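You operate a simulated robot arm through the tools that you are given. There is no shell and no other tool. Be economical: measure what you need, move in short steps, check, and stop when the job is done.

The job below is to be done with a simulated robot arm. You get a single attempt, and the scene is never put back.

## Task
Close the counter drawer. Push the cupboard door shut. Put the collar from the top of the low wooden rack on the ledge of the pipe bench. Fetch the grey roll from the high shelf of the open shelf unit and set it on the top of the workbench. Take the beige roll from the middle shelf of the open shelf unit and put it on the white cover. Put the white cloth on the top of the workbench. Any order will do. Set down upright: grey roll, beige roll.

It is judged by the outcome, as a careful person would: the job done as asked, and still so three seconds after it is handed in. It fails if anything else is knocked over, pushed out of place, dropped, spilled or broken. Lids that push on must go on centred and level and be pressed home; caps that screw on are set level and turned clockwise until they are tight. Flat cloth is picked up by pressing the open fingertips on it (5 to 10 N) and closing them slowly along it; thin cloth reads only 2 to 8 mm in the jaws.

## Robot
A 7-joint arm with a two-finger parallel gripper on a trunk, on a base that drives. Base frame: it is fixed to the floor where the robot stands at the start and does not move with it; the origin is under the middle of the robot, x ahead of it, y to its left, z up. Lengths are in cm, angles in degrees, forces in N, time in s.
With the tool pointing down near the work surface it reaches from about 22 to 58 cm from the robot's upright axis, wherever it stands. Its first joint turns from -166.0 to 166.0 degrees. Places, roughly: beige roll (7x7x9 cm) [-30, 120, 60]; collar (7x6x3 cm) [-140, 230, 50]; counter drawer [50, -20, 70]; cupboard door [60, 10, 40]; grey roll (7x7x9 cm) [-40, 170, 130]; ledge of the pipe bench (146x12 cm) [32, 468, 80]; top of the workbench [100, 270, 80]; white cloth (12x8x4 cm) [-60, 100, 80]; white cover (15x15x2 cm) [-250, 540, 70]. Payload 3.4 kg.
The tool frame sits at the grasp point between the pads (the TCP): z along the fingers, y along the line on which they close. The tips reach 3 cm beyond it. The gripper opens to 9.4 cm. The fingers are 2.8 cm wide and 1 cm thick; the gripper's body (5 by 9.6 cm) begins 5.5 cm behind the TCP.
Orientation is that of the tool frame in the base frame, as a unit quaternion [x, y, z, w]. With the fingers straight down and closing along the base's y, the tool's x points along the base's -x, its y along +y and its z along -z.

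## Interface
- The arm moves only by the tool move_arm. Its argument "targets" is one flat list of numbers, 6 for each row, row after row: the shift along the tool's x, y, z in mm, then the turn, a rotation vector about the tool's x, y, z in rad. In form: [x, y, z, ax, ay, az, x, y, z, ax, ay, az, ...]. A call has 1 to 12 rows; each row shifts and turns the commanded pose from where the row before left it, along the tool's axes as they then stand. "claw" is the opening in per cent of the stroke, from 0 (shut) to 100 (fully open), set as the call begins (left out, the last holds). Rows are played at 5 a second. More than 5 cm and 8.6 degrees between two rows, or a gripper value outside its range, and nothing of the call is played. A pose out of reach is approached as far as the arm can. The call stops where the force on the tool passes 40 N (or 10 N more than at its start, if that is more) or the arm is blocked; 0.2 s more then pass. The fingers move at their own pace (about 7.2 cm/s each) and stop on an object; they squeeze with about 42 N. The grip force told is the motor's: it shows also when the fingers shut on nothing. Time passes only in rows, and 0.2 s behind the last, so rows that do not move let the fingers close. It gives the time, the measured TCP pose, the force on the tool (base axes), the opening and the grip force at its end, in the units of the frame above (readings bear some noise), with the torque about the TCP (base axes, N m) and any sound that the robot's microphone picked up.
- Cameras (640 x 400 px; columns grow to the right, rows downward): "scene" is now at [1.01, 13.87, 135.83]; the picture's right is [-0.37, -0.93, 0.00], its down [-0.75, 0.30, -0.59] and it looks along [0.55, -0.22, -0.81] (base axes); focal length 276 px, centre (320, 200). "wrist" rides on the gripper at [7.6, 1.4, -10.3] in the tool frame; the picture's right is [-0.18, 0.98, 0.00], its down [-0.75, -0.14, -0.64] and it looks along [-0.63, -0.12, 0.77] (tool axes); focal length 243 px, centre (320, 200). There is no depth. A picture from a camera that has moved, and an enlarged one, comes with that camera's place and axes in the base frame and with its lens. The place of the scene camera against the robot may be out by one fixed shift of up to 2.5 cm in any direction.
- grab_frame(camera): a new picture of that camera. The clock stands still meanwhile.
- move_column(by): slides the trunk up (or, below 0, down) by that many cm; the arm and the scene camera ride with it, the base frame stays. It gives what a move gives, with no picture.
- drive_base(legs): drives the robot by 1 to 6 legs, each [ahead, left, turn to the left] in cm, cm and degrees, along the robot's own axes; the way and the turn of a leg run together, so that a leg with both is an arc; at most 150 cm and 180 degrees a leg. The arm and the cameras ride along, it lands a little off, and it stops where it bumps. It gives what a move gives.
- pan_tilt(pan, tilt): turns the head with the scene camera to pan (to the left, within 155 degrees either way) and tilt (down, from -29 to 69), counted from straight ahead of the robot. It gives what a move gives.
- zoom(camera, box): a new picture of the part [left, top, right, bottom] of that camera's present view, enlarged. The clock stands still meanwhile.
- sign_off(): hands the job in; it is judged then, once.

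Work in short steps. Places have to be worked out from the pictures, the camera data and where the tool is seen: move nearer, look again, correct. Check each grasp and each placing, and mend what went wrong. You have 165 turns and 128 pictures in all, those below and enlarged ones among them. Open the gripper and draw the arm clear of the work before you hand the job in, unless the task says otherwise; then end with one line.

The tools are called after "Emit:" as a command line: name --argument value ..., lists and objects as JSON in quotes. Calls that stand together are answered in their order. move_arm: Moves the arm, as the interface text tells. Its arguments: {"type":"object","properties":{"targets":{"type":"array"},"claw":{"type":"number"}},"required":["targets"]} The other tools are called the same way: move_column (by) slides the trunk up or down; drive_base (legs) drives the base; pan_tilt (pan, tilt) turns the head that bears the scene camera; grab_frame (camera) takes a picture; zoom (camera, box) takes an enlarged picture of a part of a camera's view; sign_off () hands the job in.

At the start:

```text
time_s: 0.0
tool_pos: [34.9, -5.82, 100.34]
tool_rot: [0.0, 1.0, 0.0, 0.0]
wrist_force: [-0.3, 0.1, -0.1]
torque: [0.0, -0.02, 0.01]
grip_width: 9.38
gripper_force: 0.1
trunk travel left (down, up): [-2.5, 36.1]
robot x, y, heading: [-0.23, -0.07, -0.1]
head pan, tilt: [-21.6, 53.6]
```

scene: 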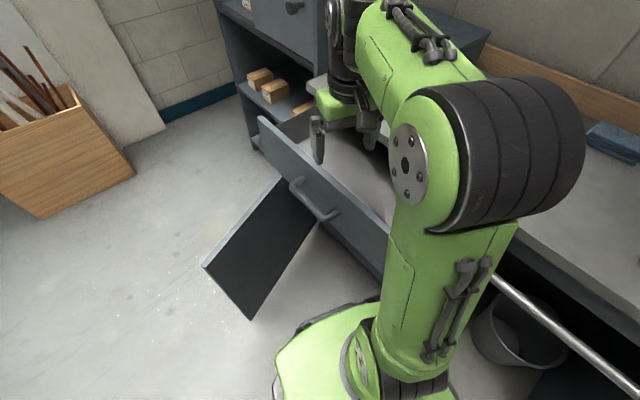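
wrist: 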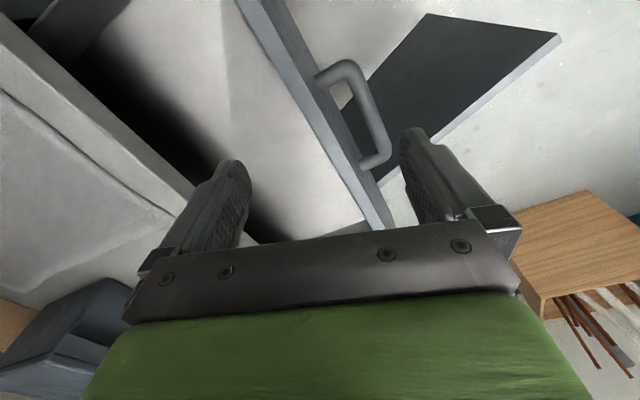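

I see the drawer open with the tool above it and the door ajar below. I'll look around before acting, starting with a tilt up toward the counter.

Emit:
pan_tilt --pan 0 --tilt 35

Emit:
grab_frame --camera "scene"

Emit:
pan_tilt --pan 70 --tilt 20

Emit:
grab_frame --camera "scene"

Emit:
pan_tilt --pan 130 --tilt 25

Emit:
grab_frame --camera "scene"

```text
time_s: 0.8
tool_pos: [34.8, -5.88, 100.24]
tool_rot: [0.0, 1.0, 0.001, 0.0]
wrist_force: [-0.6, -0.4, 0.1]
torque: [-0.03, 0.04, 0.02]
grip_width: 9.37
gripper_force: 0.0
trunk travel left (down, up): [-2.5, 36.1]
robot x, y, heading: [0.26, 0.35, 0.1]
head pan, tilt: [0.0, 35.0]
```

```text
125 pictures are left
camera scene: at [2.97, 16.57, 138.47], right [0.0, -1.0, 0.0], down [-0.57, 0.0, -0.82], along [0.82, 0.0, -0.57], focal length 276 px, centre (320, 200)
```

scene: 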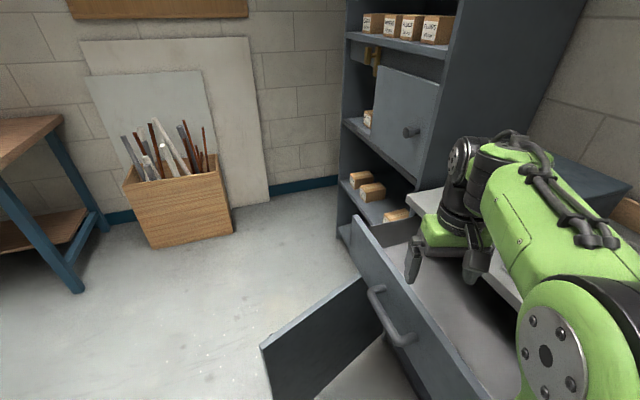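

```text
time_s: 2.3
tool_pos: [35.06, -5.81, 100.28]
tool_rot: [0.0, 1.0, 0.001, -0.001]
wrist_force: [0.8, -0.5, 0.6]
torque: [0.02, 0.01, 0.01]
grip_width: 9.39
gripper_force: 0.0
trunk travel left (down, up): [-2.5, 36.1]
robot x, y, heading: [0.27, 0.31, -0.0]
head pan, tilt: [70.0, 20.0]
```

```text
124 pictures are left
camera scene: at [-2.64, 25.32, 140.86], right [0.94, -0.34, 0.0], down [-0.12, -0.32, -0.94], along [0.32, 0.88, -0.34], focal length 276 px, centre (320, 200)
```

scene: 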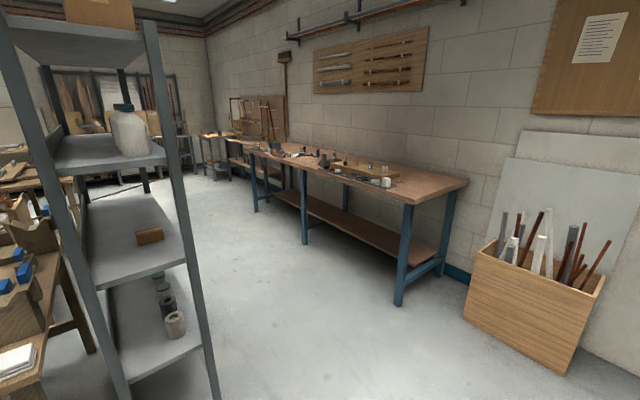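

```text
time_s: 3.6
tool_pos: [34.94, -5.89, 100.26]
tool_rot: [0.001, 1.0, 0.0, 0.0]
wrist_force: [-1.0, 0.2, 0.3]
torque: [0.0, 0.0, 0.02]
grip_width: 9.4
gripper_force: 0.0
trunk travel left (down, up): [-2.5, 36.1]
robot x, y, heading: [0.01, -0.39, 0.0]
head pan, tilt: [130.0, 25.0]
```

```text
123 pictures are left
camera scene: at [-11.75, 23.64, 140.06], right [0.77, 0.64, 0.0], down [0.27, -0.32, -0.91], along [-0.58, 0.69, -0.42], focal length 276 px, centre (320, 200)
```

scene: 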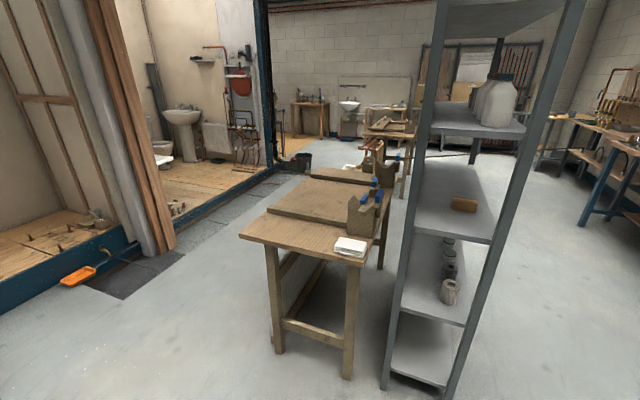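

The drawer front runs roughly along (0.95, 0.31), and its handle is near (44, 0, 72). I'll turn the tool 72° so the camera side faces away from the drawer, close the fingers, and move out in front of the handle.

Emit:
move_arm --targets '[0, 0, 0, 0, 0, 0.1396, 0, 0, 0, 0, 0, 0.1396, 0, 0, 0, 0, 0, 0.1396, 0, 0, 0, 0, 0, 0.1396, 0, 0, 0, 0, 0, 0.1396, 0, 0, 0, 0, 0, 0.1396, 0, 0, 0, 0, 0, 0.1396, 0, 0, 0, 0, 0, 0.1396, 0, 0, 0, 0, 0, 0.1396]' --claw 0

Emit:
move_arm --targets '[42, 10, 0, 0, 0, 0, 42, 10, 0, 0, 0, 0, 42, 10, 0, 0, 0, 0, 42, 10, 0, 0, 0, 0]'

Emit:
grab_frame --camera "wrist"

Emit:
pan_tilt --pan -10 --tilt 50

Emit:
grab_frame --camera "scene"

```text
time_s: 5.6
tool_pos: [34.89, -5.82, 100.31]
tool_rot: [0.589, 0.808, 0.0, -0.001]
wrist_force: [0.9, -0.4, -0.2]
torque: [0.01, -0.01, -0.02]
grip_width: 0.0
gripper_force: 33.5
trunk travel left (down, up): [-2.5, 36.1]
robot x, y, heading: [0.07, -0.06, 0.2]
head pan, tilt: [130.0, 25.0]
```

```text
time_s: 6.6
tool_pos: [33.74, 11.0, 100.25]
tool_rot: [0.587, 0.809, 0.0, 0.0]
wrist_force: [-1.2, -0.7, 0.4]
torque: [0.0, 0.02, -0.02]
grip_width: 0.0
gripper_force: 33.1
trunk travel left (down, up): [-2.5, 36.1]
robot x, y, heading: [-0.32, 0.31, 0.2]
head pan, tilt: [130.0, 25.0]
```

```text
122 pictures are left
camera wrist: at [32.77, 18.68, 110.57], right [0.99, 0.13, 0.0], down [0.1, -0.76, 0.64], along [0.08, -0.64, -0.77], focal length 243 px, centre (320, 200)
```

wrist: 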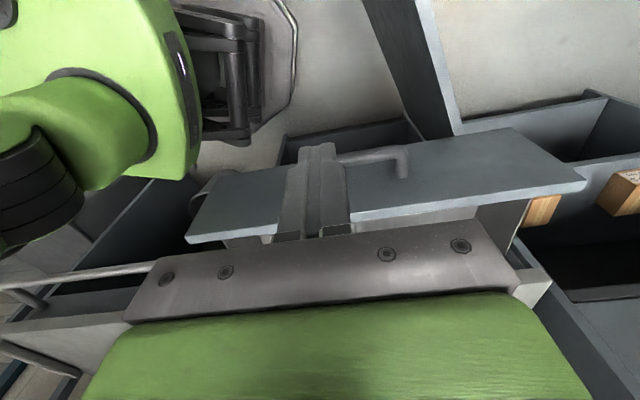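

```text
time_s: 8.8
tool_pos: [33.74, 11.0, 100.37]
tool_rot: [0.588, 0.809, 0.0, 0.0]
wrist_force: [0.6, -0.1, 0.2]
torque: [-0.01, 0.01, 0.04]
grip_width: 0.0
gripper_force: 33.4
trunk travel left (down, up): [-2.5, 36.1]
robot x, y, heading: [-0.26, -0.07, -0.2]
head pan, tilt: [-10.0, 50.0]
```

```text
121 pictures are left
camera scene: at [1.75, 15.24, 136.31], right [-0.17, -0.98, 0.0], down [-0.75, 0.13, -0.64], along [0.63, -0.11, -0.77], focal length 276 px, centre (320, 200)
```

scene: 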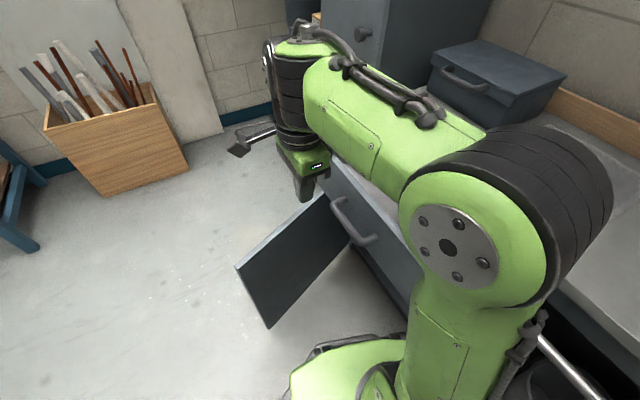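

Triangulating the views puts the drawer top at z≈86, the handle at z≈80 with x from 34 to 47, and its bar about 12 cm ahead of the tool. I'll descend to z 81 and push slowly.

Emit:
move_arm --targets '[0, 0, 48, 0, 0, 0, 0, 0, 48, 0, 0, 0, 0, 0, 48, 0, 0, 0, 0, 0, 48, 0, 0, 0]'

Emit:
move_arm --targets '[-20, 0, 0, 0, 0, 0, -20, 0, 0, 0, 0, 0, -20, 0, 0, 0, 0, 0, -20, 0, 0, 0, 0, 0, -20, 0, 0, 0, 0, 0, -20, 0, 0, 0, 0, 0, -20, 0, 0, 0, 0, 0]'

Emit:
grab_frame --camera "wrist"

```text
time_s: 9.8
tool_pos: [33.67, 11.51, 81.47]
tool_rot: [0.588, 0.809, 0.001, 0.0]
wrist_force: [-0.5, -0.6, 0.3]
torque: [0.01, -0.01, 0.02]
grip_width: 0.0
gripper_force: 32.7
trunk travel left (down, up): [-2.5, 36.1]
robot x, y, heading: [0.29, 0.21, 0.0]
head pan, tilt: [-10.0, 50.0]
```

```text
time_s: 11.4
tool_pos: [37.55, -1.93, 81.15]
tool_rot: [0.588, 0.809, 0.0, 0.001]
wrist_force: [-0.1, 1.1, -0.4]
torque: [-0.02, -0.01, 0.01]
grip_width: 0.0
gripper_force: 32.9
trunk travel left (down, up): [-2.5, 36.1]
robot x, y, heading: [-0.22, 0.06, 0.1]
head pan, tilt: [-10.0, 50.0]
```

```text
120 pictures are left
camera wrist: at [36.54, 5.6, 91.49], right [0.99, 0.13, 0.0], down [0.1, -0.76, 0.64], along [0.08, -0.64, -0.77], focal length 243 px, centre (320, 200)
```

wrist: 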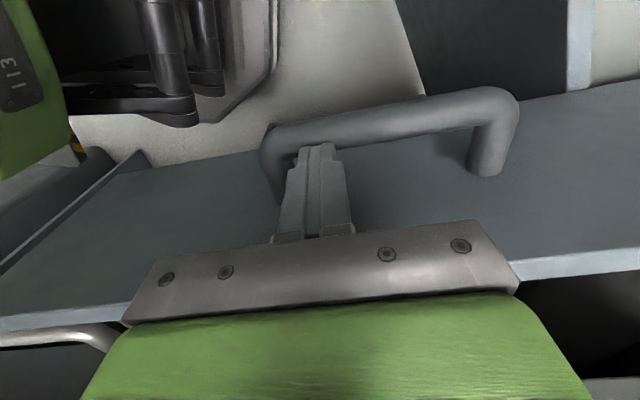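

The tips are just above the bar, which sits near z 75. I'll back out, lower 5 cm, and push the bar.

Emit:
move_arm --targets '[40, 0, 0, 0, 0, 0, 40, 0, 0, 0, 0, 0, 0, 0, 25, 0, 0, 0, 0, 0, 25, 0, 0, 0]'

Emit:
move_arm --targets '[-20, 0, 0, 0, 0, 0, -20, 0, 0, 0, 0, 0, -20, 0, 0, 0, 0, 0, -15, 0, 0, 0, 0, 0, -15, 0, 0, 0, 0, 0, -15, 0, 0, 0, 0, 0, -15, 0, 0, 0, 0, 0]'

Emit:
grab_frame --camera "wrist"

```text
time_s: 12.4
tool_pos: [35.5, 5.74, 75.93]
tool_rot: [0.588, 0.809, 0.0, -0.001]
wrist_force: [-0.2, 0.1, -0.6]
torque: [0.01, 0.01, -0.02]
grip_width: 0.01
gripper_force: 33.2
trunk travel left (down, up): [-2.5, 36.1]
robot x, y, heading: [0.09, 0.23, -0.0]
head pan, tilt: [-10.0, 50.0]
```

```text
time_s: 14.0
tool_pos: [39.19, -5.99, 76.21]
tool_rot: [0.588, 0.809, 0.0, 0.0]
wrist_force: [-0.1, -0.7, -0.9]
torque: [0.04, -0.03, -0.02]
grip_width: 0.0
gripper_force: 32.9
trunk travel left (down, up): [-2.5, 36.1]
robot x, y, heading: [0.06, -0.08, 0.2]
head pan, tilt: [-10.0, 50.0]
```

```text
119 pictures are left
camera wrist: at [38.15, 1.61, 86.46], right [0.99, 0.13, 0.0], down [0.1, -0.76, 0.64], along [0.08, -0.64, -0.77], focal length 243 px, centre (320, 200)
```

wrist: 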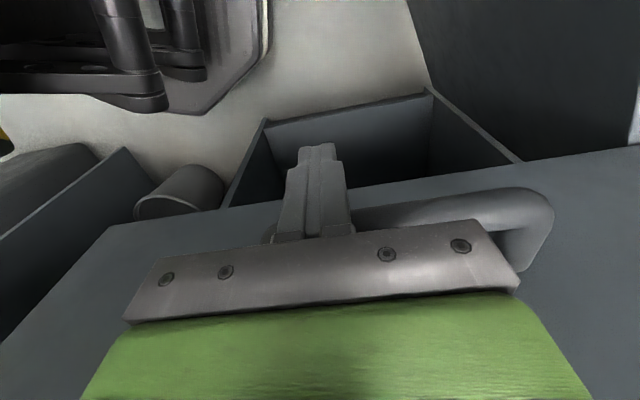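

No force is reported, so I'll keep pushing and look from the scene camera.

Emit:
move_arm --targets '[-15, 0, 0, 0, 0, 0, -15, 0, 0, 0, 0, 0, -15, 0, 0, 0, 0, 0, -15, 0, 0, 0, 0, 0]'

Emit:
grab_frame --camera "scene"

Emit:
grab_frame --camera "wrist"

```text
time_s: 15.0
tool_pos: [40.85, -11.69, 76.01]
tool_rot: [0.589, 0.808, 0.0, 0.0]
wrist_force: [-0.2, 0.4, -1.4]
torque: [-0.01, 0.0, 0.0]
grip_width: 0.01
gripper_force: 32.6
trunk travel left (down, up): [-2.5, 36.1]
robot x, y, heading: [-0.11, 0.02, 0.0]
head pan, tilt: [-10.0, 50.0]
```

```text
118 pictures are left
camera scene: at [1.76, 15.2, 136.31], right [-0.17, -0.98, 0.0], down [-0.75, 0.13, -0.64], along [0.63, -0.11, -0.77], focal length 276 px, centre (320, 200)
```

scene: 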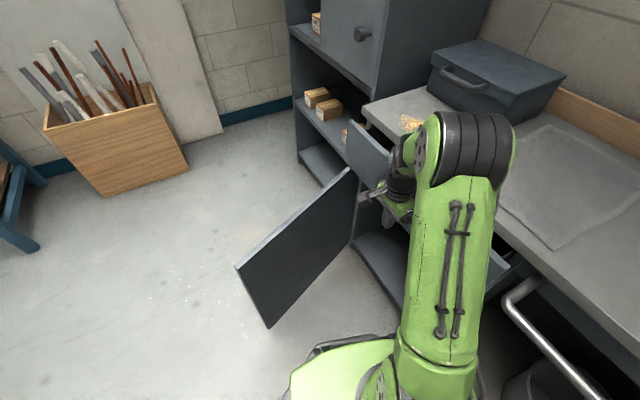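

```text
117 pictures are left
camera wrist: at [39.93, -4.11, 86.28], right [0.99, 0.13, 0.0], down [0.1, -0.76, 0.64], along [0.08, -0.64, -0.77], focal length 243 px, centre (320, 200)
```

wrist: 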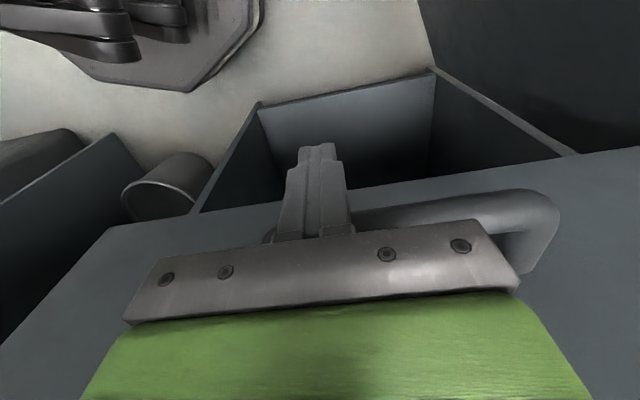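

The drawer is moving in. I'll keep pushing until it stops.

Emit:
move_arm --targets '[-12, 0, 0, 0, 0, 0, -12, 0, 0, 0, 0, 0, -12, 0, 0, 0, 0, 0, -12, 0, 0, 0, 0, 0, -12, 0, 0, 0, 0, 0, -12, 0, 0, 0, 0, 0, -12, 0, 0, 0, 0, 0, -12, 0, 0, 0, 0, 0, -12, 0, 0, 0, 0, 0, -12, 0, 0, 0, 0, 0]'

Emit:
grab_frame --camera "scene"

```text
time_s: 16.5
tool_pos: [43.02, -17.65, 76.13]
tool_rot: [0.58, 0.815, 0.004, -0.012]
wrist_force: [-5.2, 11.2, 1.5]
torque: [-0.16, 0.01, -0.03]
grip_width: 0.0
gripper_force: 33.1
trunk travel left (down, up): [-2.5, 36.1]
robot x, y, heading: [-0.17, -0.09, -0.0]
head pan, tilt: [-10.0, 50.0]
stopped in row 7: the force on the tool passed its limit at 49 N (the readings are from after the stop); the commanded pose is now the measured one
```

```text
116 pictures are left
camera scene: at [1.59, 15.38, 136.3], right [-0.17, -0.99, 0.0], down [-0.75, 0.13, -0.64], along [0.63, -0.11, -0.77], focal length 276 px, centre (320, 200)
```

scene: 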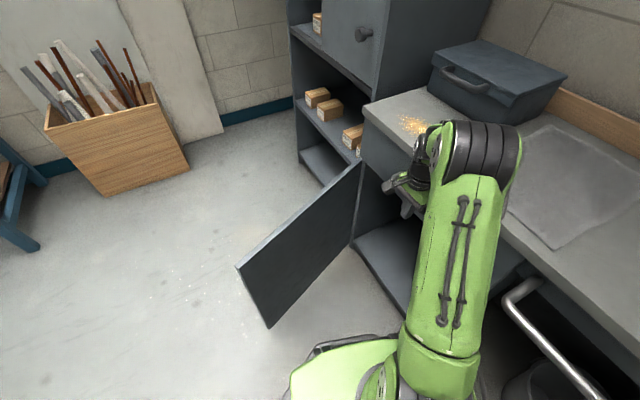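

The drawer appears shut. I'll back out, rise, and drive 35 cm left so the door can swing clear of the base.

Emit:
move_arm --targets '[40, 0, 0, 0, 0, 0, 40, 0, 0, 0, 0, 0, 40, 0, 0, 0, 0, 0, 40, 0, -20, 0, 0, 0, 0, 0, -40, 0, 0, 0, 0, 0, -40, 0, 0, 0]'

Emit:
drive_base --legs '[[0, 35, 0]]'

Emit:
pan_tilt --pan -30 --tilt 50

Emit:
grab_frame --camera "scene"

Emit:
grab_frame --camera "wrist"

```text
time_s: 17.9
tool_pos: [37.82, -3.0, 86.46]
tool_rot: [0.581, 0.814, 0.003, -0.01]
wrist_force: [0.1, -1.5, 0.3]
torque: [0.03, -0.03, -0.04]
grip_width: 0.0
gripper_force: 32.9
trunk travel left (down, up): [-2.5, 36.1]
robot x, y, heading: [-0.1, -0.21, 0.3]
head pan, tilt: [-10.0, 50.0]
```

```text
time_s: 20.2
tool_pos: [37.91, 32.38, 86.4]
tool_rot: [0.582, 0.813, 0.003, -0.01]
wrist_force: [0.0, -0.3, 0.0]
torque: [0.01, 0.02, 0.0]
grip_width: 0.0
gripper_force: 32.6
trunk travel left (down, up): [-2.5, 36.1]
robot x, y, heading: [-0.26, 35.29, 0.1]
head pan, tilt: [-10.0, 50.0]
```

```text
time_s: 21.0
tool_pos: [37.79, 32.31, 86.51]
tool_rot: [0.581, 0.814, 0.003, -0.011]
wrist_force: [0.4, 0.4, 0.1]
torque: [0.0, -0.02, 0.0]
grip_width: 0.01
gripper_force: 32.8
trunk travel left (down, up): [-2.5, 36.1]
robot x, y, heading: [-0.33, 35.32, -0.0]
head pan, tilt: [-30.0, 50.0]
```

```text
115 pictures are left
camera scene: at [0.75, 48.1, 136.31], right [-0.5, -0.87, 0.0], down [-0.66, 0.38, -0.64], along [0.56, -0.32, -0.77], focal length 276 px, centre (320, 200)
```

scene: 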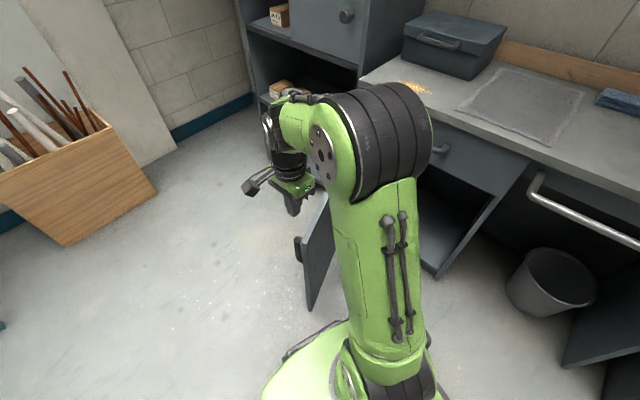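

```text
114 pictures are left
camera wrist: at [36.78, 39.75, 96.86], right [0.99, 0.14, -0.01], down [0.12, -0.77, 0.63], along [0.08, -0.62, -0.78], focal length 243 px, centre (320, 200)
```

wrist: 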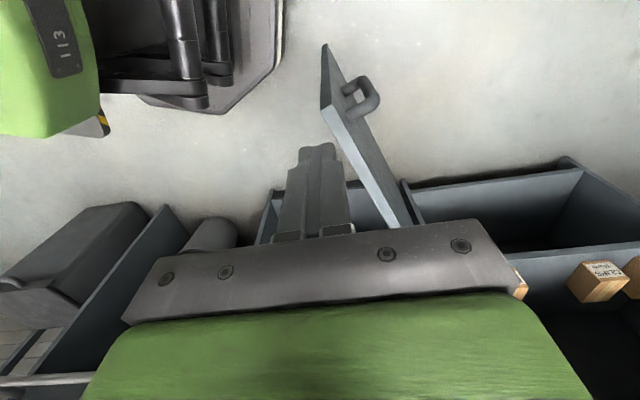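

The door's outer face has a handle near its free edge at about (39, 30). I'll move to its outer side near (55, 27) and descend to z≈60.

Emit:
move_arm --targets '[-26, 36, 0, 0, 0, 0, -26, 36, 0, 0, 0, 0, -26, 36, 0, 0, 0, 0, -26, 36, 0, 0, 0, 0]'

Emit:
move_arm --targets '[0, 0, 44, 0, 0, 0, 0, 0, 44, 0, 0, 0, 0, 0, 44, 0, 0, 0, 0, 0, 44, 0, 0, 0, 0, 0, 44, 0, 0, 0, 0, 0, 44, 0, 0, 0]'

Emit:
grab_frame --camera "wrist"

Emit:
grab_frame --camera "scene"

```text
time_s: 22.0
tool_pos: [54.95, 26.77, 85.79]
tool_rot: [0.581, 0.814, 0.002, -0.011]
wrist_force: [0.2, 0.1, 0.0]
torque: [0.0, 0.0, -0.01]
grip_width: 0.0
gripper_force: 33.6
trunk travel left (down, up): [-2.5, 36.1]
robot x, y, heading: [-0.35, 35.63, -0.1]
head pan, tilt: [-30.0, 50.0]
```

```text
time_s: 23.4
tool_pos: [54.39, 27.37, 59.62]
tool_rot: [0.582, 0.813, 0.003, -0.01]
wrist_force: [0.0, -0.4, 0.6]
torque: [0.0, -0.02, 0.01]
grip_width: 0.0
gripper_force: 33.0
trunk travel left (down, up): [-2.5, 36.1]
robot x, y, heading: [-0.05, 35.3, 0.0]
head pan, tilt: [-30.0, 50.0]
```

```text
113 pictures are left
camera wrist: at [53.36, 34.81, 70.07], right [0.99, 0.14, -0.01], down [0.12, -0.77, 0.63], along [0.08, -0.62, -0.78], focal length 243 px, centre (320, 200)
```

wrist: 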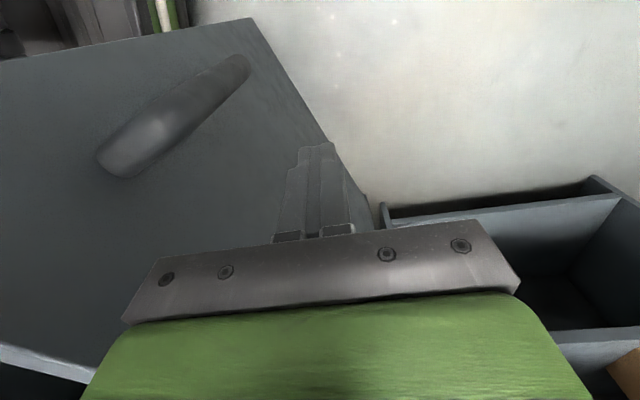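

```text
112 pictures are left
camera scene: at [0.78, 48.09, 136.31], right [-0.5, -0.87, 0.0], down [-0.66, 0.38, -0.64], along [0.56, -0.32, -0.77], focal length 276 px, centre (320, 200)
```

scene: 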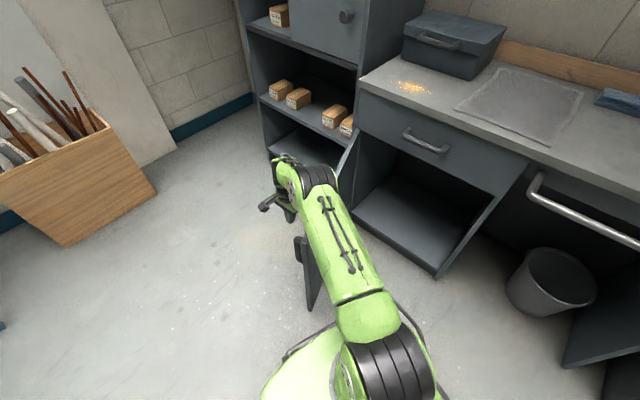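

The drawer is confirmed shut, and the tool is outside the door, just hinge-side of its handle. I'll sweep the door in along an arc about its hinge near (75, −13).

Emit:
move_arm --targets '[-38, 12, 0, 0, 0, 0, -8, -30, 0, 0, 0, 0, -8, -30, 0, 0, 0, 0, -11, -29.7, 0, 0, 0, 0, -11, -29.7, 0, 0, 0, 0, -14.8, -27.8, 0, 0, 0, 0, -14.8, -27.8, 0, 0, 0, 0]'

Emit:
grab_frame --camera "wrist"

Emit:
grab_frame --camera "scene"

```text
time_s: 25.0
tool_pos: [42.28, 12.21, 59.67]
tool_rot: [0.581, 0.813, 0.002, -0.01]
wrist_force: [0.5, -0.3, -0.1]
torque: [-0.02, 0.01, -0.01]
grip_width: 0.02
gripper_force: 32.9
trunk travel left (down, up): [-2.5, 36.1]
robot x, y, heading: [0.17, 35.34, 0.1]
head pan, tilt: [-30.0, 50.0]
```

```text
111 pictures are left
camera wrist: at [41.35, 19.53, 70.05], right [0.99, 0.14, -0.01], down [0.12, -0.77, 0.63], along [0.08, -0.62, -0.78], focal length 243 px, centre (320, 200)
```

wrist: 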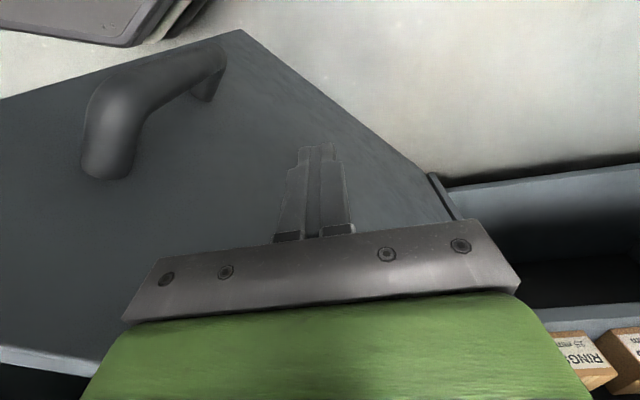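

```text
110 pictures are left
camera scene: at [0.73, 48.07, 136.31], right [-0.5, -0.87, 0.0], down [-0.66, 0.38, -0.64], along [0.56, -0.32, -0.77], focal length 276 px, centre (320, 200)
```

scene: 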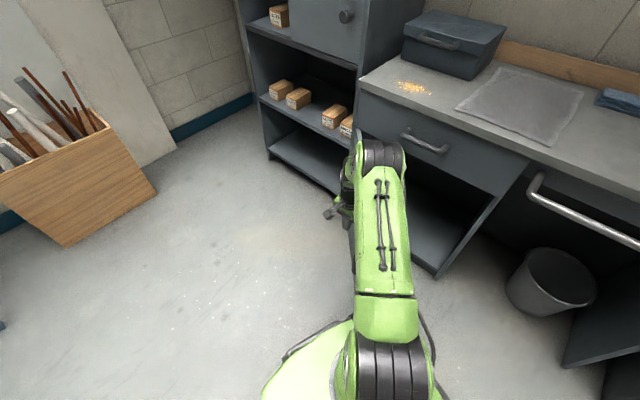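

The door is swinging along with the tool. I'll continue the arc.

Emit:
move_arm --targets '[-18, -25, 0, 0, 0, 0, -18, -25, 0, 0, 0, 0, -22, -22, 0, 0, 0, 0, -22, -22, 0, 0, 0, 0, -25, -20, 0, 0, 0, 0, -25, -20, 0, 0, 0, 0, -27, -15.6, 0, 0, 0, 0, -27, -15.6, 0, 0, 0, 0]'

Emit:
grab_frame --camera "wrist"

Emit:
grab_frame --camera "scene"

```text
time_s: 26.8
tool_pos: [32.65, -10.51, 59.23]
tool_rot: [0.581, 0.814, 0.003, -0.009]
wrist_force: [-0.7, 0.5, -0.2]
torque: [0.03, 0.01, 0.0]
grip_width: 0.0
gripper_force: 33.2
trunk travel left (down, up): [-2.5, 36.1]
robot x, y, heading: [0.04, 35.36, 0.1]
head pan, tilt: [-30.0, 50.0]
```

```text
109 pictures are left
camera wrist: at [31.78, -3.02, 69.7], right [0.99, 0.14, -0.01], down [0.12, -0.77, 0.63], along [0.08, -0.62, -0.78], focal length 243 px, centre (320, 200)
```

wrist: 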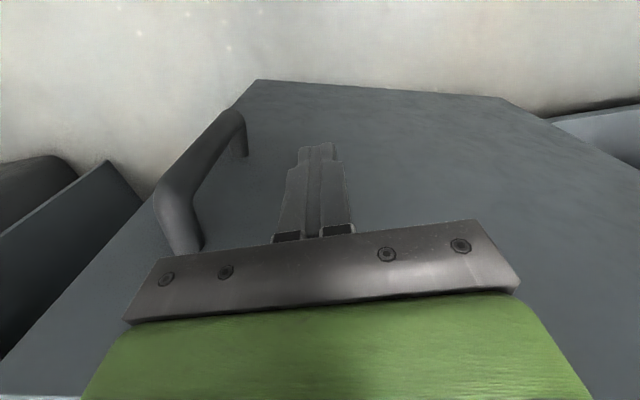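

```text
108 pictures are left
camera scene: at [0.74, 48.05, 136.31], right [-0.5, -0.87, 0.0], down [-0.66, 0.38, -0.64], along [0.56, -0.32, -0.77], focal length 276 px, centre (320, 200)
```

scene: 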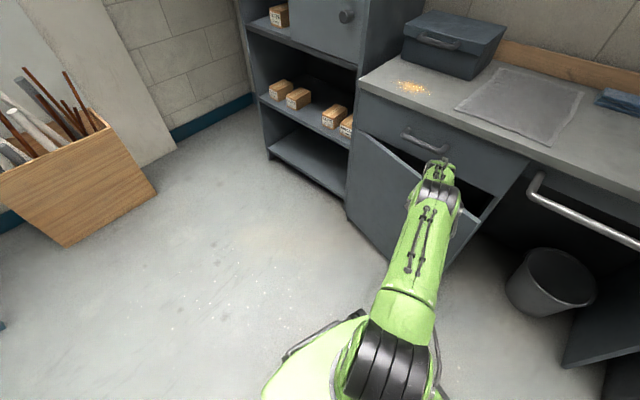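

The door is about 20° from shut. I'll tilt the fingers toward it so the tips lead and the gripper body stays off the drawer front, then drive right 12 cm to keep pushing.

Emit:
move_arm --targets '[0, 0, 0, 0, -0.14, 0, 0, 0, 0, 0, -0.14, 0, 0, 0, 0, 0, -0.14, 0, 0, 0, 0, 0, -0.14, 0]'

Emit:
drive_base --legs '[[0, -12, 0]]'

Emit:
grab_frame --camera "wrist"

Emit:
grab_frame --camera "scene"

```text
time_s: 27.8
tool_pos: [32.75, -10.4, 59.41]
tool_rot: [0.56, 0.784, -0.159, 0.217]
wrist_force: [-0.1, -0.4, 0.1]
torque: [-0.01, 0.01, -0.04]
grip_width: 0.0
gripper_force: 33.4
trunk travel left (down, up): [-2.5, 36.1]
robot x, y, heading: [0.18, 35.11, 0.1]
head pan, tilt: [-30.0, 50.0]
```

```text
time_s: 29.1
tool_pos: [32.39, -22.65, 59.36]
tool_rot: [0.562, 0.783, -0.159, 0.215]
wrist_force: [0.7, 0.3, 0.1]
torque: [0.01, 0.01, -0.04]
grip_width: 0.02
gripper_force: 32.7
trunk travel left (down, up): [-2.5, 36.1]
robot x, y, heading: [-0.09, 23.0, 0.1]
head pan, tilt: [-30.0, 50.0]
```

```text
107 pictures are left
camera wrist: at [30.1, -11.07, 64.29], right [0.98, 0.16, 0.09], down [-0.03, -0.34, 0.94], along [0.18, -0.93, -0.33], focal length 243 px, centre (320, 200)
```

wrist: 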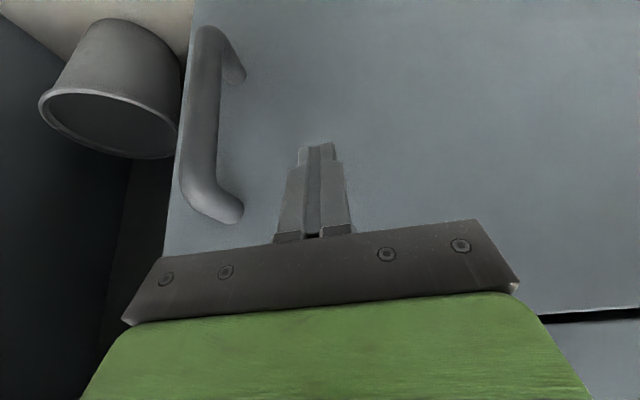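

```text
106 pictures are left
camera scene: at [0.79, 35.99, 136.31], right [-0.5, -0.86, 0.0], down [-0.66, 0.39, -0.64], along [0.56, -0.32, -0.77], focal length 276 px, centre (320, 200)
```

scene: 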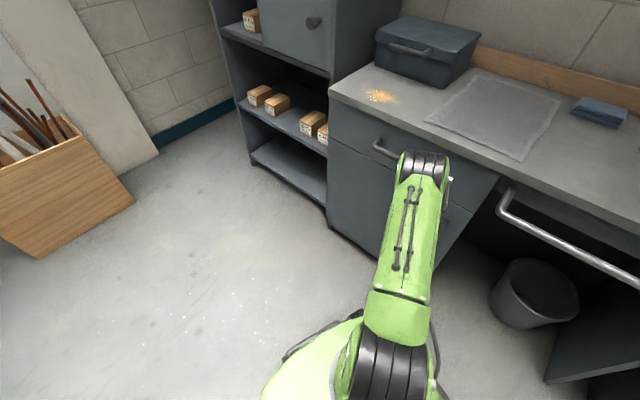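

Nearly shut; I'll push the rest of the way with the arm until force stops it.

Emit:
move_arm --targets '[-8.5, 0, 5.3, 0, 0, 0, -8.5, 0, 5.3, 0, 0, 0, -8.5, 0, 5.3, 0, 0, 0, -8.5, 0, 5.3, 0, 0, 0, -8.5, 0, 5.3, 0, 0, 0, -8.5, 0, 5.3, 0, 0, 0, -8.5, 0, 5.3, 0, 0, 0]'

Emit:
grab_frame --camera "scene"

```text
time_s: 30.1
tool_pos: [33.54, -25.37, 58.88]
tool_rot: [0.563, 0.785, -0.153, 0.206]
wrist_force: [-4.0, 10.7, 5.4]
torque: [0.13, 0.03, -0.02]
grip_width: 0.0
gripper_force: 33.0
trunk travel left (down, up): [-2.5, 36.1]
robot x, y, heading: [-0.1, 23.17, -0.2]
head pan, tilt: [-30.0, 50.0]
stopped in row 5: the force on the tool passed its limit at 50 N (the readings are from after the stop); the commanded pose is now the measured one
```

```text
105 pictures are left
camera scene: at [0.65, 36.29, 136.3], right [-0.5, -0.86, 0.0], down [-0.66, 0.38, -0.64], along [0.56, -0.32, -0.77], focal length 276 px, centre (320, 200)
```

scene: 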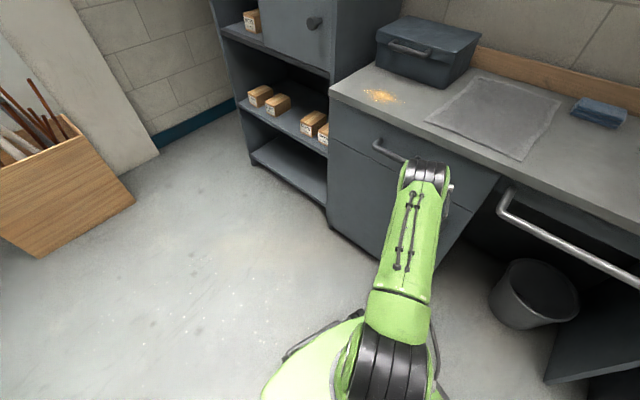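

The door has hit its stop. I'll back off, level the tool, raise it, and check.

Emit:
move_arm --targets '[42, 0, -26, 0, 0, 0, 42, 0, -26, 0, 0, 0, 42, 0, -26, 0, 0, 0, 0, 0, 0, 0, 0.14, 0, 0, 0, 0, 0, 0.14, 0, 0, 0, 0, 0, 0.14, 0, 0, 0, -30, 0, 0.12, 0, 0, 0, -50, 0, 0, 0, 0, 0, -50, 0, 0, 0, 0, 0, -50, 0, 0, 0, 0, 0, -50, 0, 0, 0, 0, 0, -50, 0, 0, 0]'

Emit:
grab_frame --camera "scene"

```text
time_s: 32.7
tool_pos: [29.71, -11.27, 87.12]
tool_rot: [0.583, 0.812, 0.003, -0.01]
wrist_force: [0.4, -0.9, -0.3]
torque: [0.02, 0.02, -0.02]
grip_width: 0.0
gripper_force: 33.4
trunk travel left (down, up): [-2.5, 36.1]
robot x, y, heading: [0.16, 23.33, -0.0]
head pan, tilt: [-30.0, 50.0]
```

```text
104 pictures are left
camera scene: at [0.74, 36.12, 136.31], right [-0.5, -0.86, 0.0], down [-0.66, 0.39, -0.64], along [0.56, -0.32, -0.77], focal length 276 px, centre (320, 200)
```

scene: 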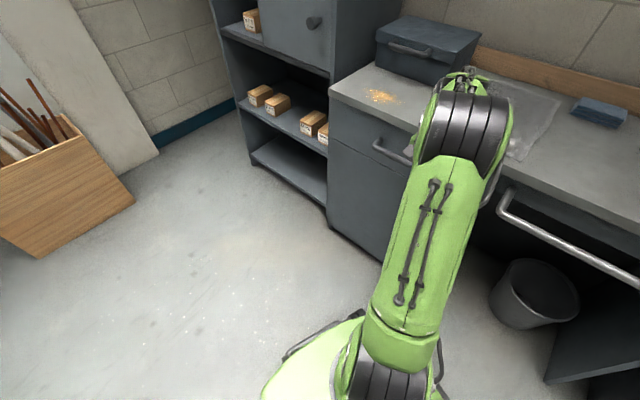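

Drawer and door are both shut. Now the shelf unit: I'll drive to (35, 85) and turn to face it.

Emit:
drive_base --legs '[[35, 62, 0], [0, 0, 150]]'

Emit:
pan_tilt --pan -20 --tilt 25

Emit:
grab_frame --camera "scene"

```text
time_s: 42.6
tool_pos: [28.33, 130.4, 87.09]
tool_rot: [-0.616, 0.788, -0.009, -0.004]
wrist_force: [0.3, -0.3, -0.2]
torque: [0.0, 0.0, -0.01]
grip_width: 0.0
gripper_force: 33.3
trunk travel left (down, up): [-2.5, 36.1]
robot x, y, heading: [34.78, 84.87, 147.4]
head pan, tilt: [-30.0, 50.0]
```

```text
time_s: 43.5
tool_pos: [28.37, 130.38, 87.21]
tool_rot: [-0.615, 0.788, -0.01, -0.004]
wrist_force: [1.4, 0.9, 0.6]
torque: [0.0, -0.01, 0.0]
grip_width: 0.0
gripper_force: 33.0
trunk travel left (down, up): [-2.5, 36.1]
robot x, y, heading: [34.73, 85.39, 147.2]
head pan, tilt: [-20.0, 25.0]
```

```text
103 pictures are left
camera scene: at [26.15, 77.88, 140.05], right [0.8, 0.6, 0.0], down [0.26, -0.34, -0.91], along [-0.55, 0.72, -0.42], focal length 276 px, centre (320, 200)
```

scene: 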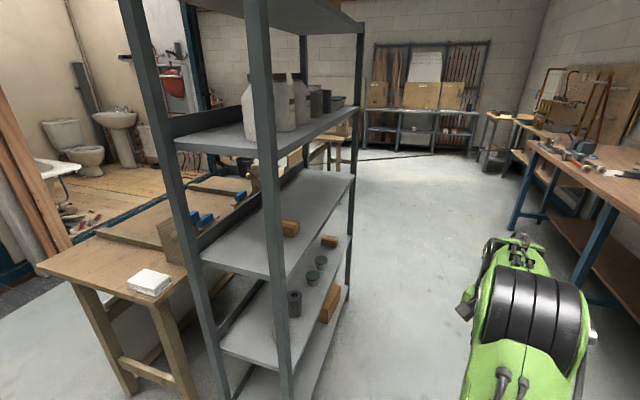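

The unit's long side runs from (−15, 114) to about (−45, 204), facing +x. I'll go to about (35, 140) and face it squarely (heading 199°).

Emit:
drive_base --legs '[[25, -49, 0], [0, 0, 51.6]]'

Emit:
move_column --by 15

Emit:
pan_tilt --pan 0 --tilt 30

Emit:
grab_frame --camera "scene"

```text
time_s: 49.0
tool_pos: [2.94, 165.14, 87.13]
tool_rot: [0.891, -0.453, 0.011, 0.0]
wrist_force: [-0.2, -0.5, 0.1]
torque: [-0.01, -0.03, 0.03]
grip_width: 0.0
gripper_force: 32.5
trunk travel left (down, up): [-2.5, 36.1]
robot x, y, heading: [42.08, 141.15, -162.6]
head pan, tilt: [-20.0, 25.0]
```

```text
time_s: 50.8
tool_pos: [3.03, 165.17, 102.18]
tool_rot: [0.892, -0.453, 0.009, 0.0]
wrist_force: [-0.8, 0.2, -0.1]
torque: [-0.02, -0.01, -0.01]
grip_width: 0.02
gripper_force: 33.4
trunk travel left (down, up): [-17.5, 21.1]
robot x, y, heading: [41.57, 141.29, -162.9]
head pan, tilt: [-20.0, 25.0]
```

```text
time_s: 51.6
tool_pos: [2.84, 165.16, 102.2]
tool_rot: [0.892, -0.453, 0.011, 0.0]
wrist_force: [-0.2, 1.2, 0.1]
torque: [-0.02, -0.01, 0.01]
grip_width: 0.0
gripper_force: 32.4
trunk travel left (down, up): [-17.5, 21.1]
robot x, y, heading: [41.53, 141.07, -162.6]
head pan, tilt: [0.0, 30.0]
```

```text
102 pictures are left
camera scene: at [43.47, 127.05, 154.35], right [-0.3, 0.95, 0.0], down [0.48, 0.15, -0.87], along [-0.83, -0.26, -0.5], focal length 276 px, centre (320, 200)
```

scene: 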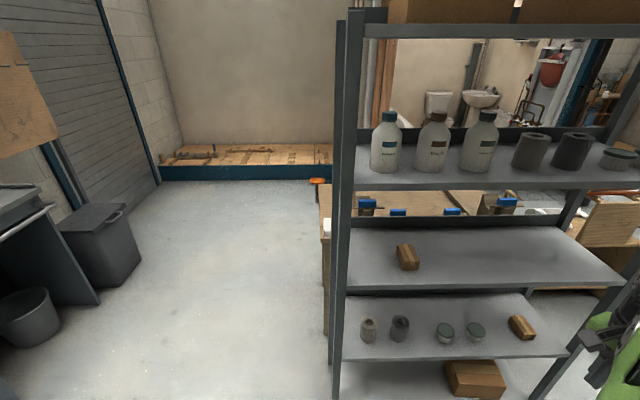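

The unit is in good view, so I'll zoom on both shelves.

Emit:
zoom --camera "scene" --box '[340, 290, 560, 400]'

Emit:
zoom --camera "scene" --box '[440, 90, 640, 215]'

```text
2.91 times, centred on (450, 345) of scene
camera zoom: at [43.47, 127.05, 154.35], right [-0.3, 0.95, 0.0], down [0.48, 0.15, -0.87], along [-0.83, -0.26, -0.5], focal length 803 px, centre (-58, -222)
```

zoom: 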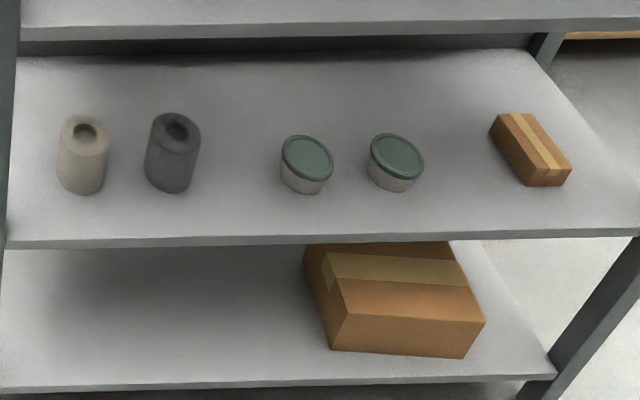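

```text
3.20 times, centred on (540, 152) of scene
camera zoom: at [43.47, 127.05, 154.35], right [-0.3, 0.95, 0.0], down [0.48, 0.15, -0.87], along [-0.83, -0.26, -0.5], focal length 883 px, centre (-384, 352)
```

zoom: 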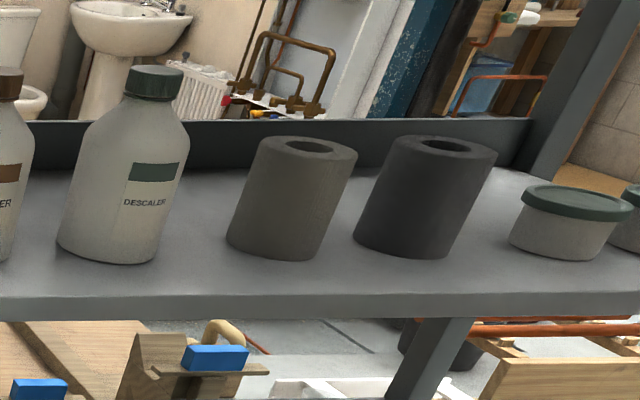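

On the high shelf the neutral dark grey roll at about (−48, 172) best matches the listed place. Its neighbour looks like shaded beige. I'll turn the tool 107° so the camera ends up on top for a forward-pitched grasp.

Emit:
move_arm --targets '[0, 0, 0, 0, 0, 0.145, 0, 0, 0, 0, 0, 0.145, 0, 0, 0, 0, 0, 0.145, 0, 0, 0, 0, 0, 0.145, 0, 0, 0, 0, 0, 0.145, 0, 0, 0, 0, 0, 0.145, 0, 0, 0, 0, 0, 0.145, 0, 0, 0, 0, 0, 0.145, 0, 0, 0, 0, 0, 0.145, 0, 0, 0, 0, 0, 0.145, 0, 0, 0, 0, 0, 0.145, 0, 0, 0, 0, 0, 0.145]' --claw 100

```text
time_s: 54.2
tool_pos: [2.86, 165.09, 102.24]
tool_rot: [-0.227, 0.974, -0.007, 0.007]
wrist_force: [0.6, 0.8, -0.1]
torque: [-0.04, -0.01, 0.04]
grip_width: 9.42
gripper_force: 0.0
trunk travel left (down, up): [-17.5, 21.1]
robot x, y, heading: [41.96, 141.05, -162.5]
head pan, tilt: [0.0, 30.0]
```

The wrist turn worked. Next: 7° more, then pitch forward 60° so the fingers point at the shelf, 30° below horizontal.

Emit:
move_arm --targets '[0, 0, 0, 0, 0, 0.127, 0, 0, 0, 0, 0.131, 0, 0, 0, 0, 0, 0.131, 0, 0, 0, 0, 0, 0.131, 0, 0, 0, 0, 0, 0.131, 0, 0, 0, 0, 0, 0.131, 0, 0, 0, 0, 0, 0.131, 0, 0, 0, 0, 0, 0.131, 0, 0, 0, 0, 0, 0.131, 0]'

Emit:
grab_frame --camera "wrist"

```text
time_s: 56.2
tool_pos: [2.96, 165.22, 102.23]
tool_rot: [-0.139, 0.857, -0.088, -0.488]
wrist_force: [-0.4, 0.6, -0.1]
torque: [0.03, 0.03, -0.01]
grip_width: 9.38
gripper_force: 0.0
trunk travel left (down, up): [-17.5, 21.1]
robot x, y, heading: [41.77, 141.03, -162.7]
head pan, tilt: [0.0, 30.0]
```

```text
99 pictures are left
camera wrist: at [7.06, 168.22, 114.02], right [-0.23, 0.96, -0.17], down [0.93, 0.17, -0.32], along [-0.28, -0.24, -0.93], focal length 243 px, centre (320, 200)
```

wrist: 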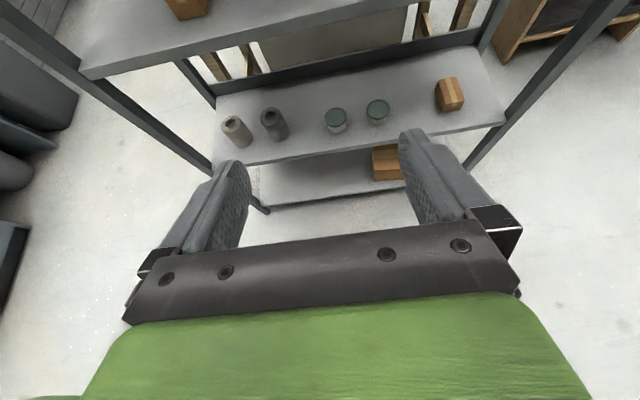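

The pitched pose works. I'll raise the trunk 21 cm and drive closer to the shelf.

Emit:
move_column --by 21

Emit:
drive_base --legs '[[23, -32, 1.6]]'

Emit:
grab_frame --camera "wrist"

Emit:
grab_frame --camera "scene"

```text
time_s: 58.5
tool_pos: [2.85, 165.11, 123.13]
tool_rot: [-0.142, 0.858, -0.09, -0.486]
wrist_force: [0.3, -0.4, 0.6]
torque: [0.02, 0.0, -0.02]
grip_width: 9.42
gripper_force: 0.0
trunk travel left (down, up): [-38.5, 0.1]
robot x, y, heading: [41.84, 140.62, -162.8]
head pan, tilt: [0.0, 30.0]
```

```text
time_s: 60.9
tool_pos: [-30.06, 186.52, 123.18]
tool_rot: [-0.155, 0.855, -0.097, -0.486]
wrist_force: [0.5, 0.0, 0.3]
torque: [0.02, -0.03, 0.02]
grip_width: 9.41
gripper_force: 0.1
trunk travel left (down, up): [-38.5, 0.1]
robot x, y, heading: [9.65, 163.52, -160.9]
head pan, tilt: [0.0, 30.0]
```

```text
98 pictures are left
camera wrist: at [-25.96, 189.66, 134.92], right [-0.26, 0.95, -0.17], down [0.93, 0.2, -0.32], along [-0.27, -0.24, -0.93], focal length 243 px, centre (320, 200)
```

wrist: 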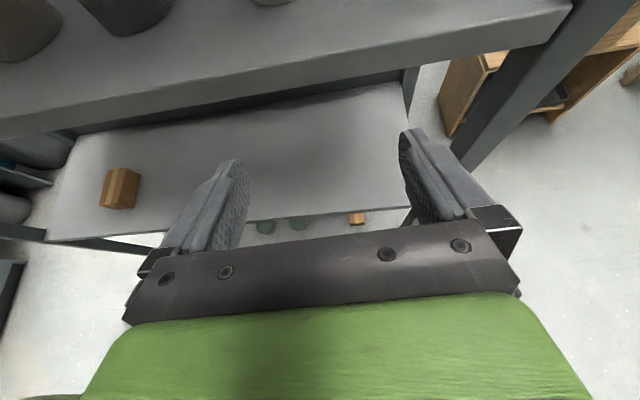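

```text
97 pictures are left
camera scene: at [11.88, 149.78, 175.27], right [-0.33, 0.94, 0.0], down [0.47, 0.16, -0.87], along [-0.82, -0.28, -0.5], focal length 276 px, centre (320, 200)
```

scene: 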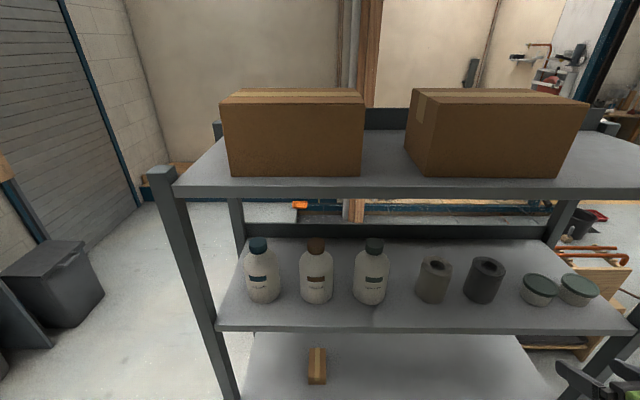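

The dark grey roll now reads (−43, 170) by its top, matching the listed place. I'll align the tool 14 cm in front of it at z≈131.

Emit:
move_arm --targets '[29, -37, -1, 0, 0, 0, 29, -37, -1, 0, 0, 0, 29, -37, -1, 0, 0, 0]'

Emit:
grab_frame --camera "wrist"

Emit:
grab_frame --camera "scene"

```text
time_s: 61.7
tool_pos: [-29.55, 174.8, 131.15]
tool_rot: [-0.155, 0.855, -0.096, -0.485]
wrist_force: [-0.1, -0.6, 0.4]
torque: [0.01, 0.01, -0.05]
grip_width: 9.39
gripper_force: 0.2
trunk travel left (down, up): [-38.5, 0.1]
robot x, y, heading: [9.37, 163.47, -160.8]
head pan, tilt: [0.0, 30.0]
```

```text
96 pictures are left
camera wrist: at [-25.57, 177.88, 142.99], right [-0.26, 0.95, -0.17], down [0.93, 0.2, -0.32], along [-0.27, -0.24, -0.93], focal length 243 px, centre (320, 200)
```

wrist: 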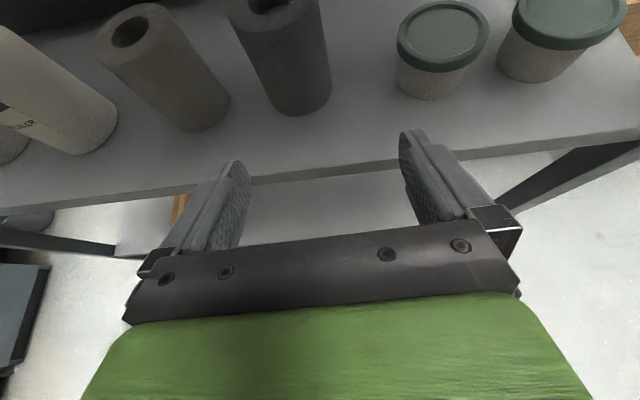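

```text
95 pictures are left
camera scene: at [12.0, 149.43, 175.24], right [-0.33, 0.94, 0.0], down [0.47, 0.17, -0.87], along [-0.82, -0.28, -0.5], focal length 276 px, centre (320, 200)
```

scene: 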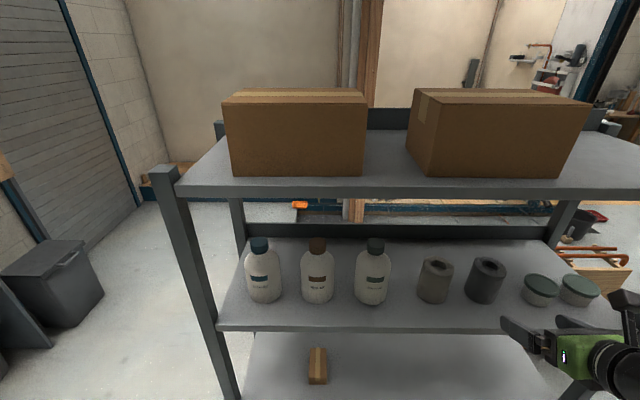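

The base of the roll reads near (−42, 168.8), so I need a 1.1 cm shift sideways. I'll correct it, advance 7 cm, and check.

Emit:
move_arm --targets '[0, -11, 0, 0, 0, 0, 17.8, 0, 30.1, 0, 0, 0, 17.8, 0, 30.1, 0, 0, 0]'

Emit:
grab_frame --camera "wrist"

```text
time_s: 62.5
tool_pos: [-35.88, 171.31, 130.89]
tool_rot: [-0.156, 0.855, -0.098, -0.485]
wrist_force: [-0.5, -0.1, -0.3]
torque: [0.02, -0.01, 0.02]
grip_width: 9.4
gripper_force: 0.1
trunk travel left (down, up): [-38.5, 0.1]
robot x, y, heading: [9.68, 163.53, -160.7]
head pan, tilt: [0.0, 30.0]
```

```text
94 pictures are left
camera wrist: at [-31.94, 174.41, 142.71], right [-0.26, 0.95, -0.17], down [0.93, 0.2, -0.32], along [-0.27, -0.24, -0.93], focal length 243 px, centre (320, 200)
```

wrist: 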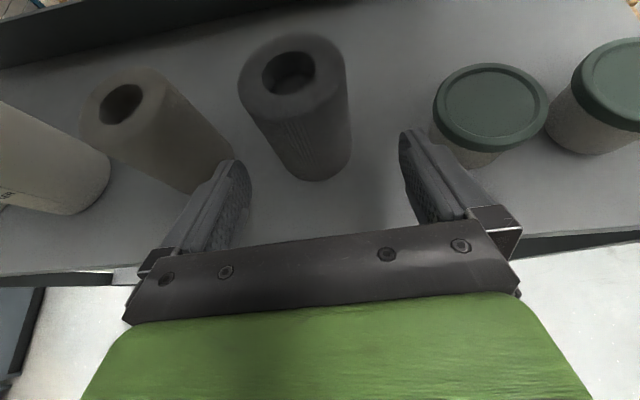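

The roll top reads (−41.6, 168.5). I'll shift 5 mm more sideways, advance 6 cm, and close.

Emit:
move_arm --targets '[0, -5, 0, 0, 0, 0, 15.6, 0, 26.5, 0, 0, 0, 15.6, 0, 26.5, 0, 0, 0]'

Emit:
grab_frame --camera "wrist"

```text
time_s: 63.3
tool_pos: [-41.51, 168.42, 130.78]
tool_rot: [-0.155, 0.855, -0.097, -0.485]
wrist_force: [-0.1, -1.0, -0.1]
torque: [0.0, 0.02, -0.03]
grip_width: 9.38
gripper_force: 0.1
trunk travel left (down, up): [-38.5, 0.1]
robot x, y, heading: [9.4, 163.53, -161.2]
head pan, tilt: [0.0, 30.0]
```

```text
93 pictures are left
camera wrist: at [-37.49, 171.63, 142.65], right [-0.26, 0.95, -0.17], down [0.93, 0.2, -0.32], along [-0.27, -0.24, -0.93], focal length 243 px, centre (320, 200)
```

wrist: 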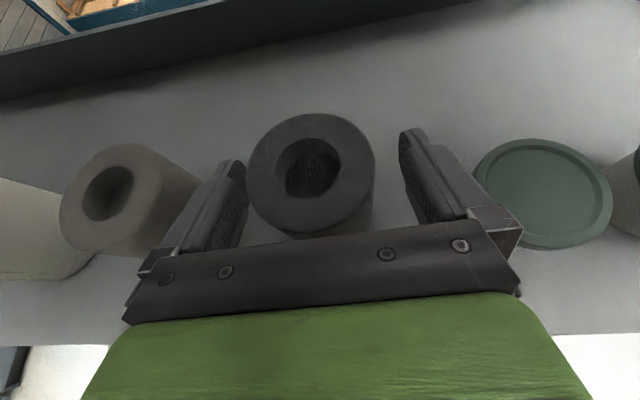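

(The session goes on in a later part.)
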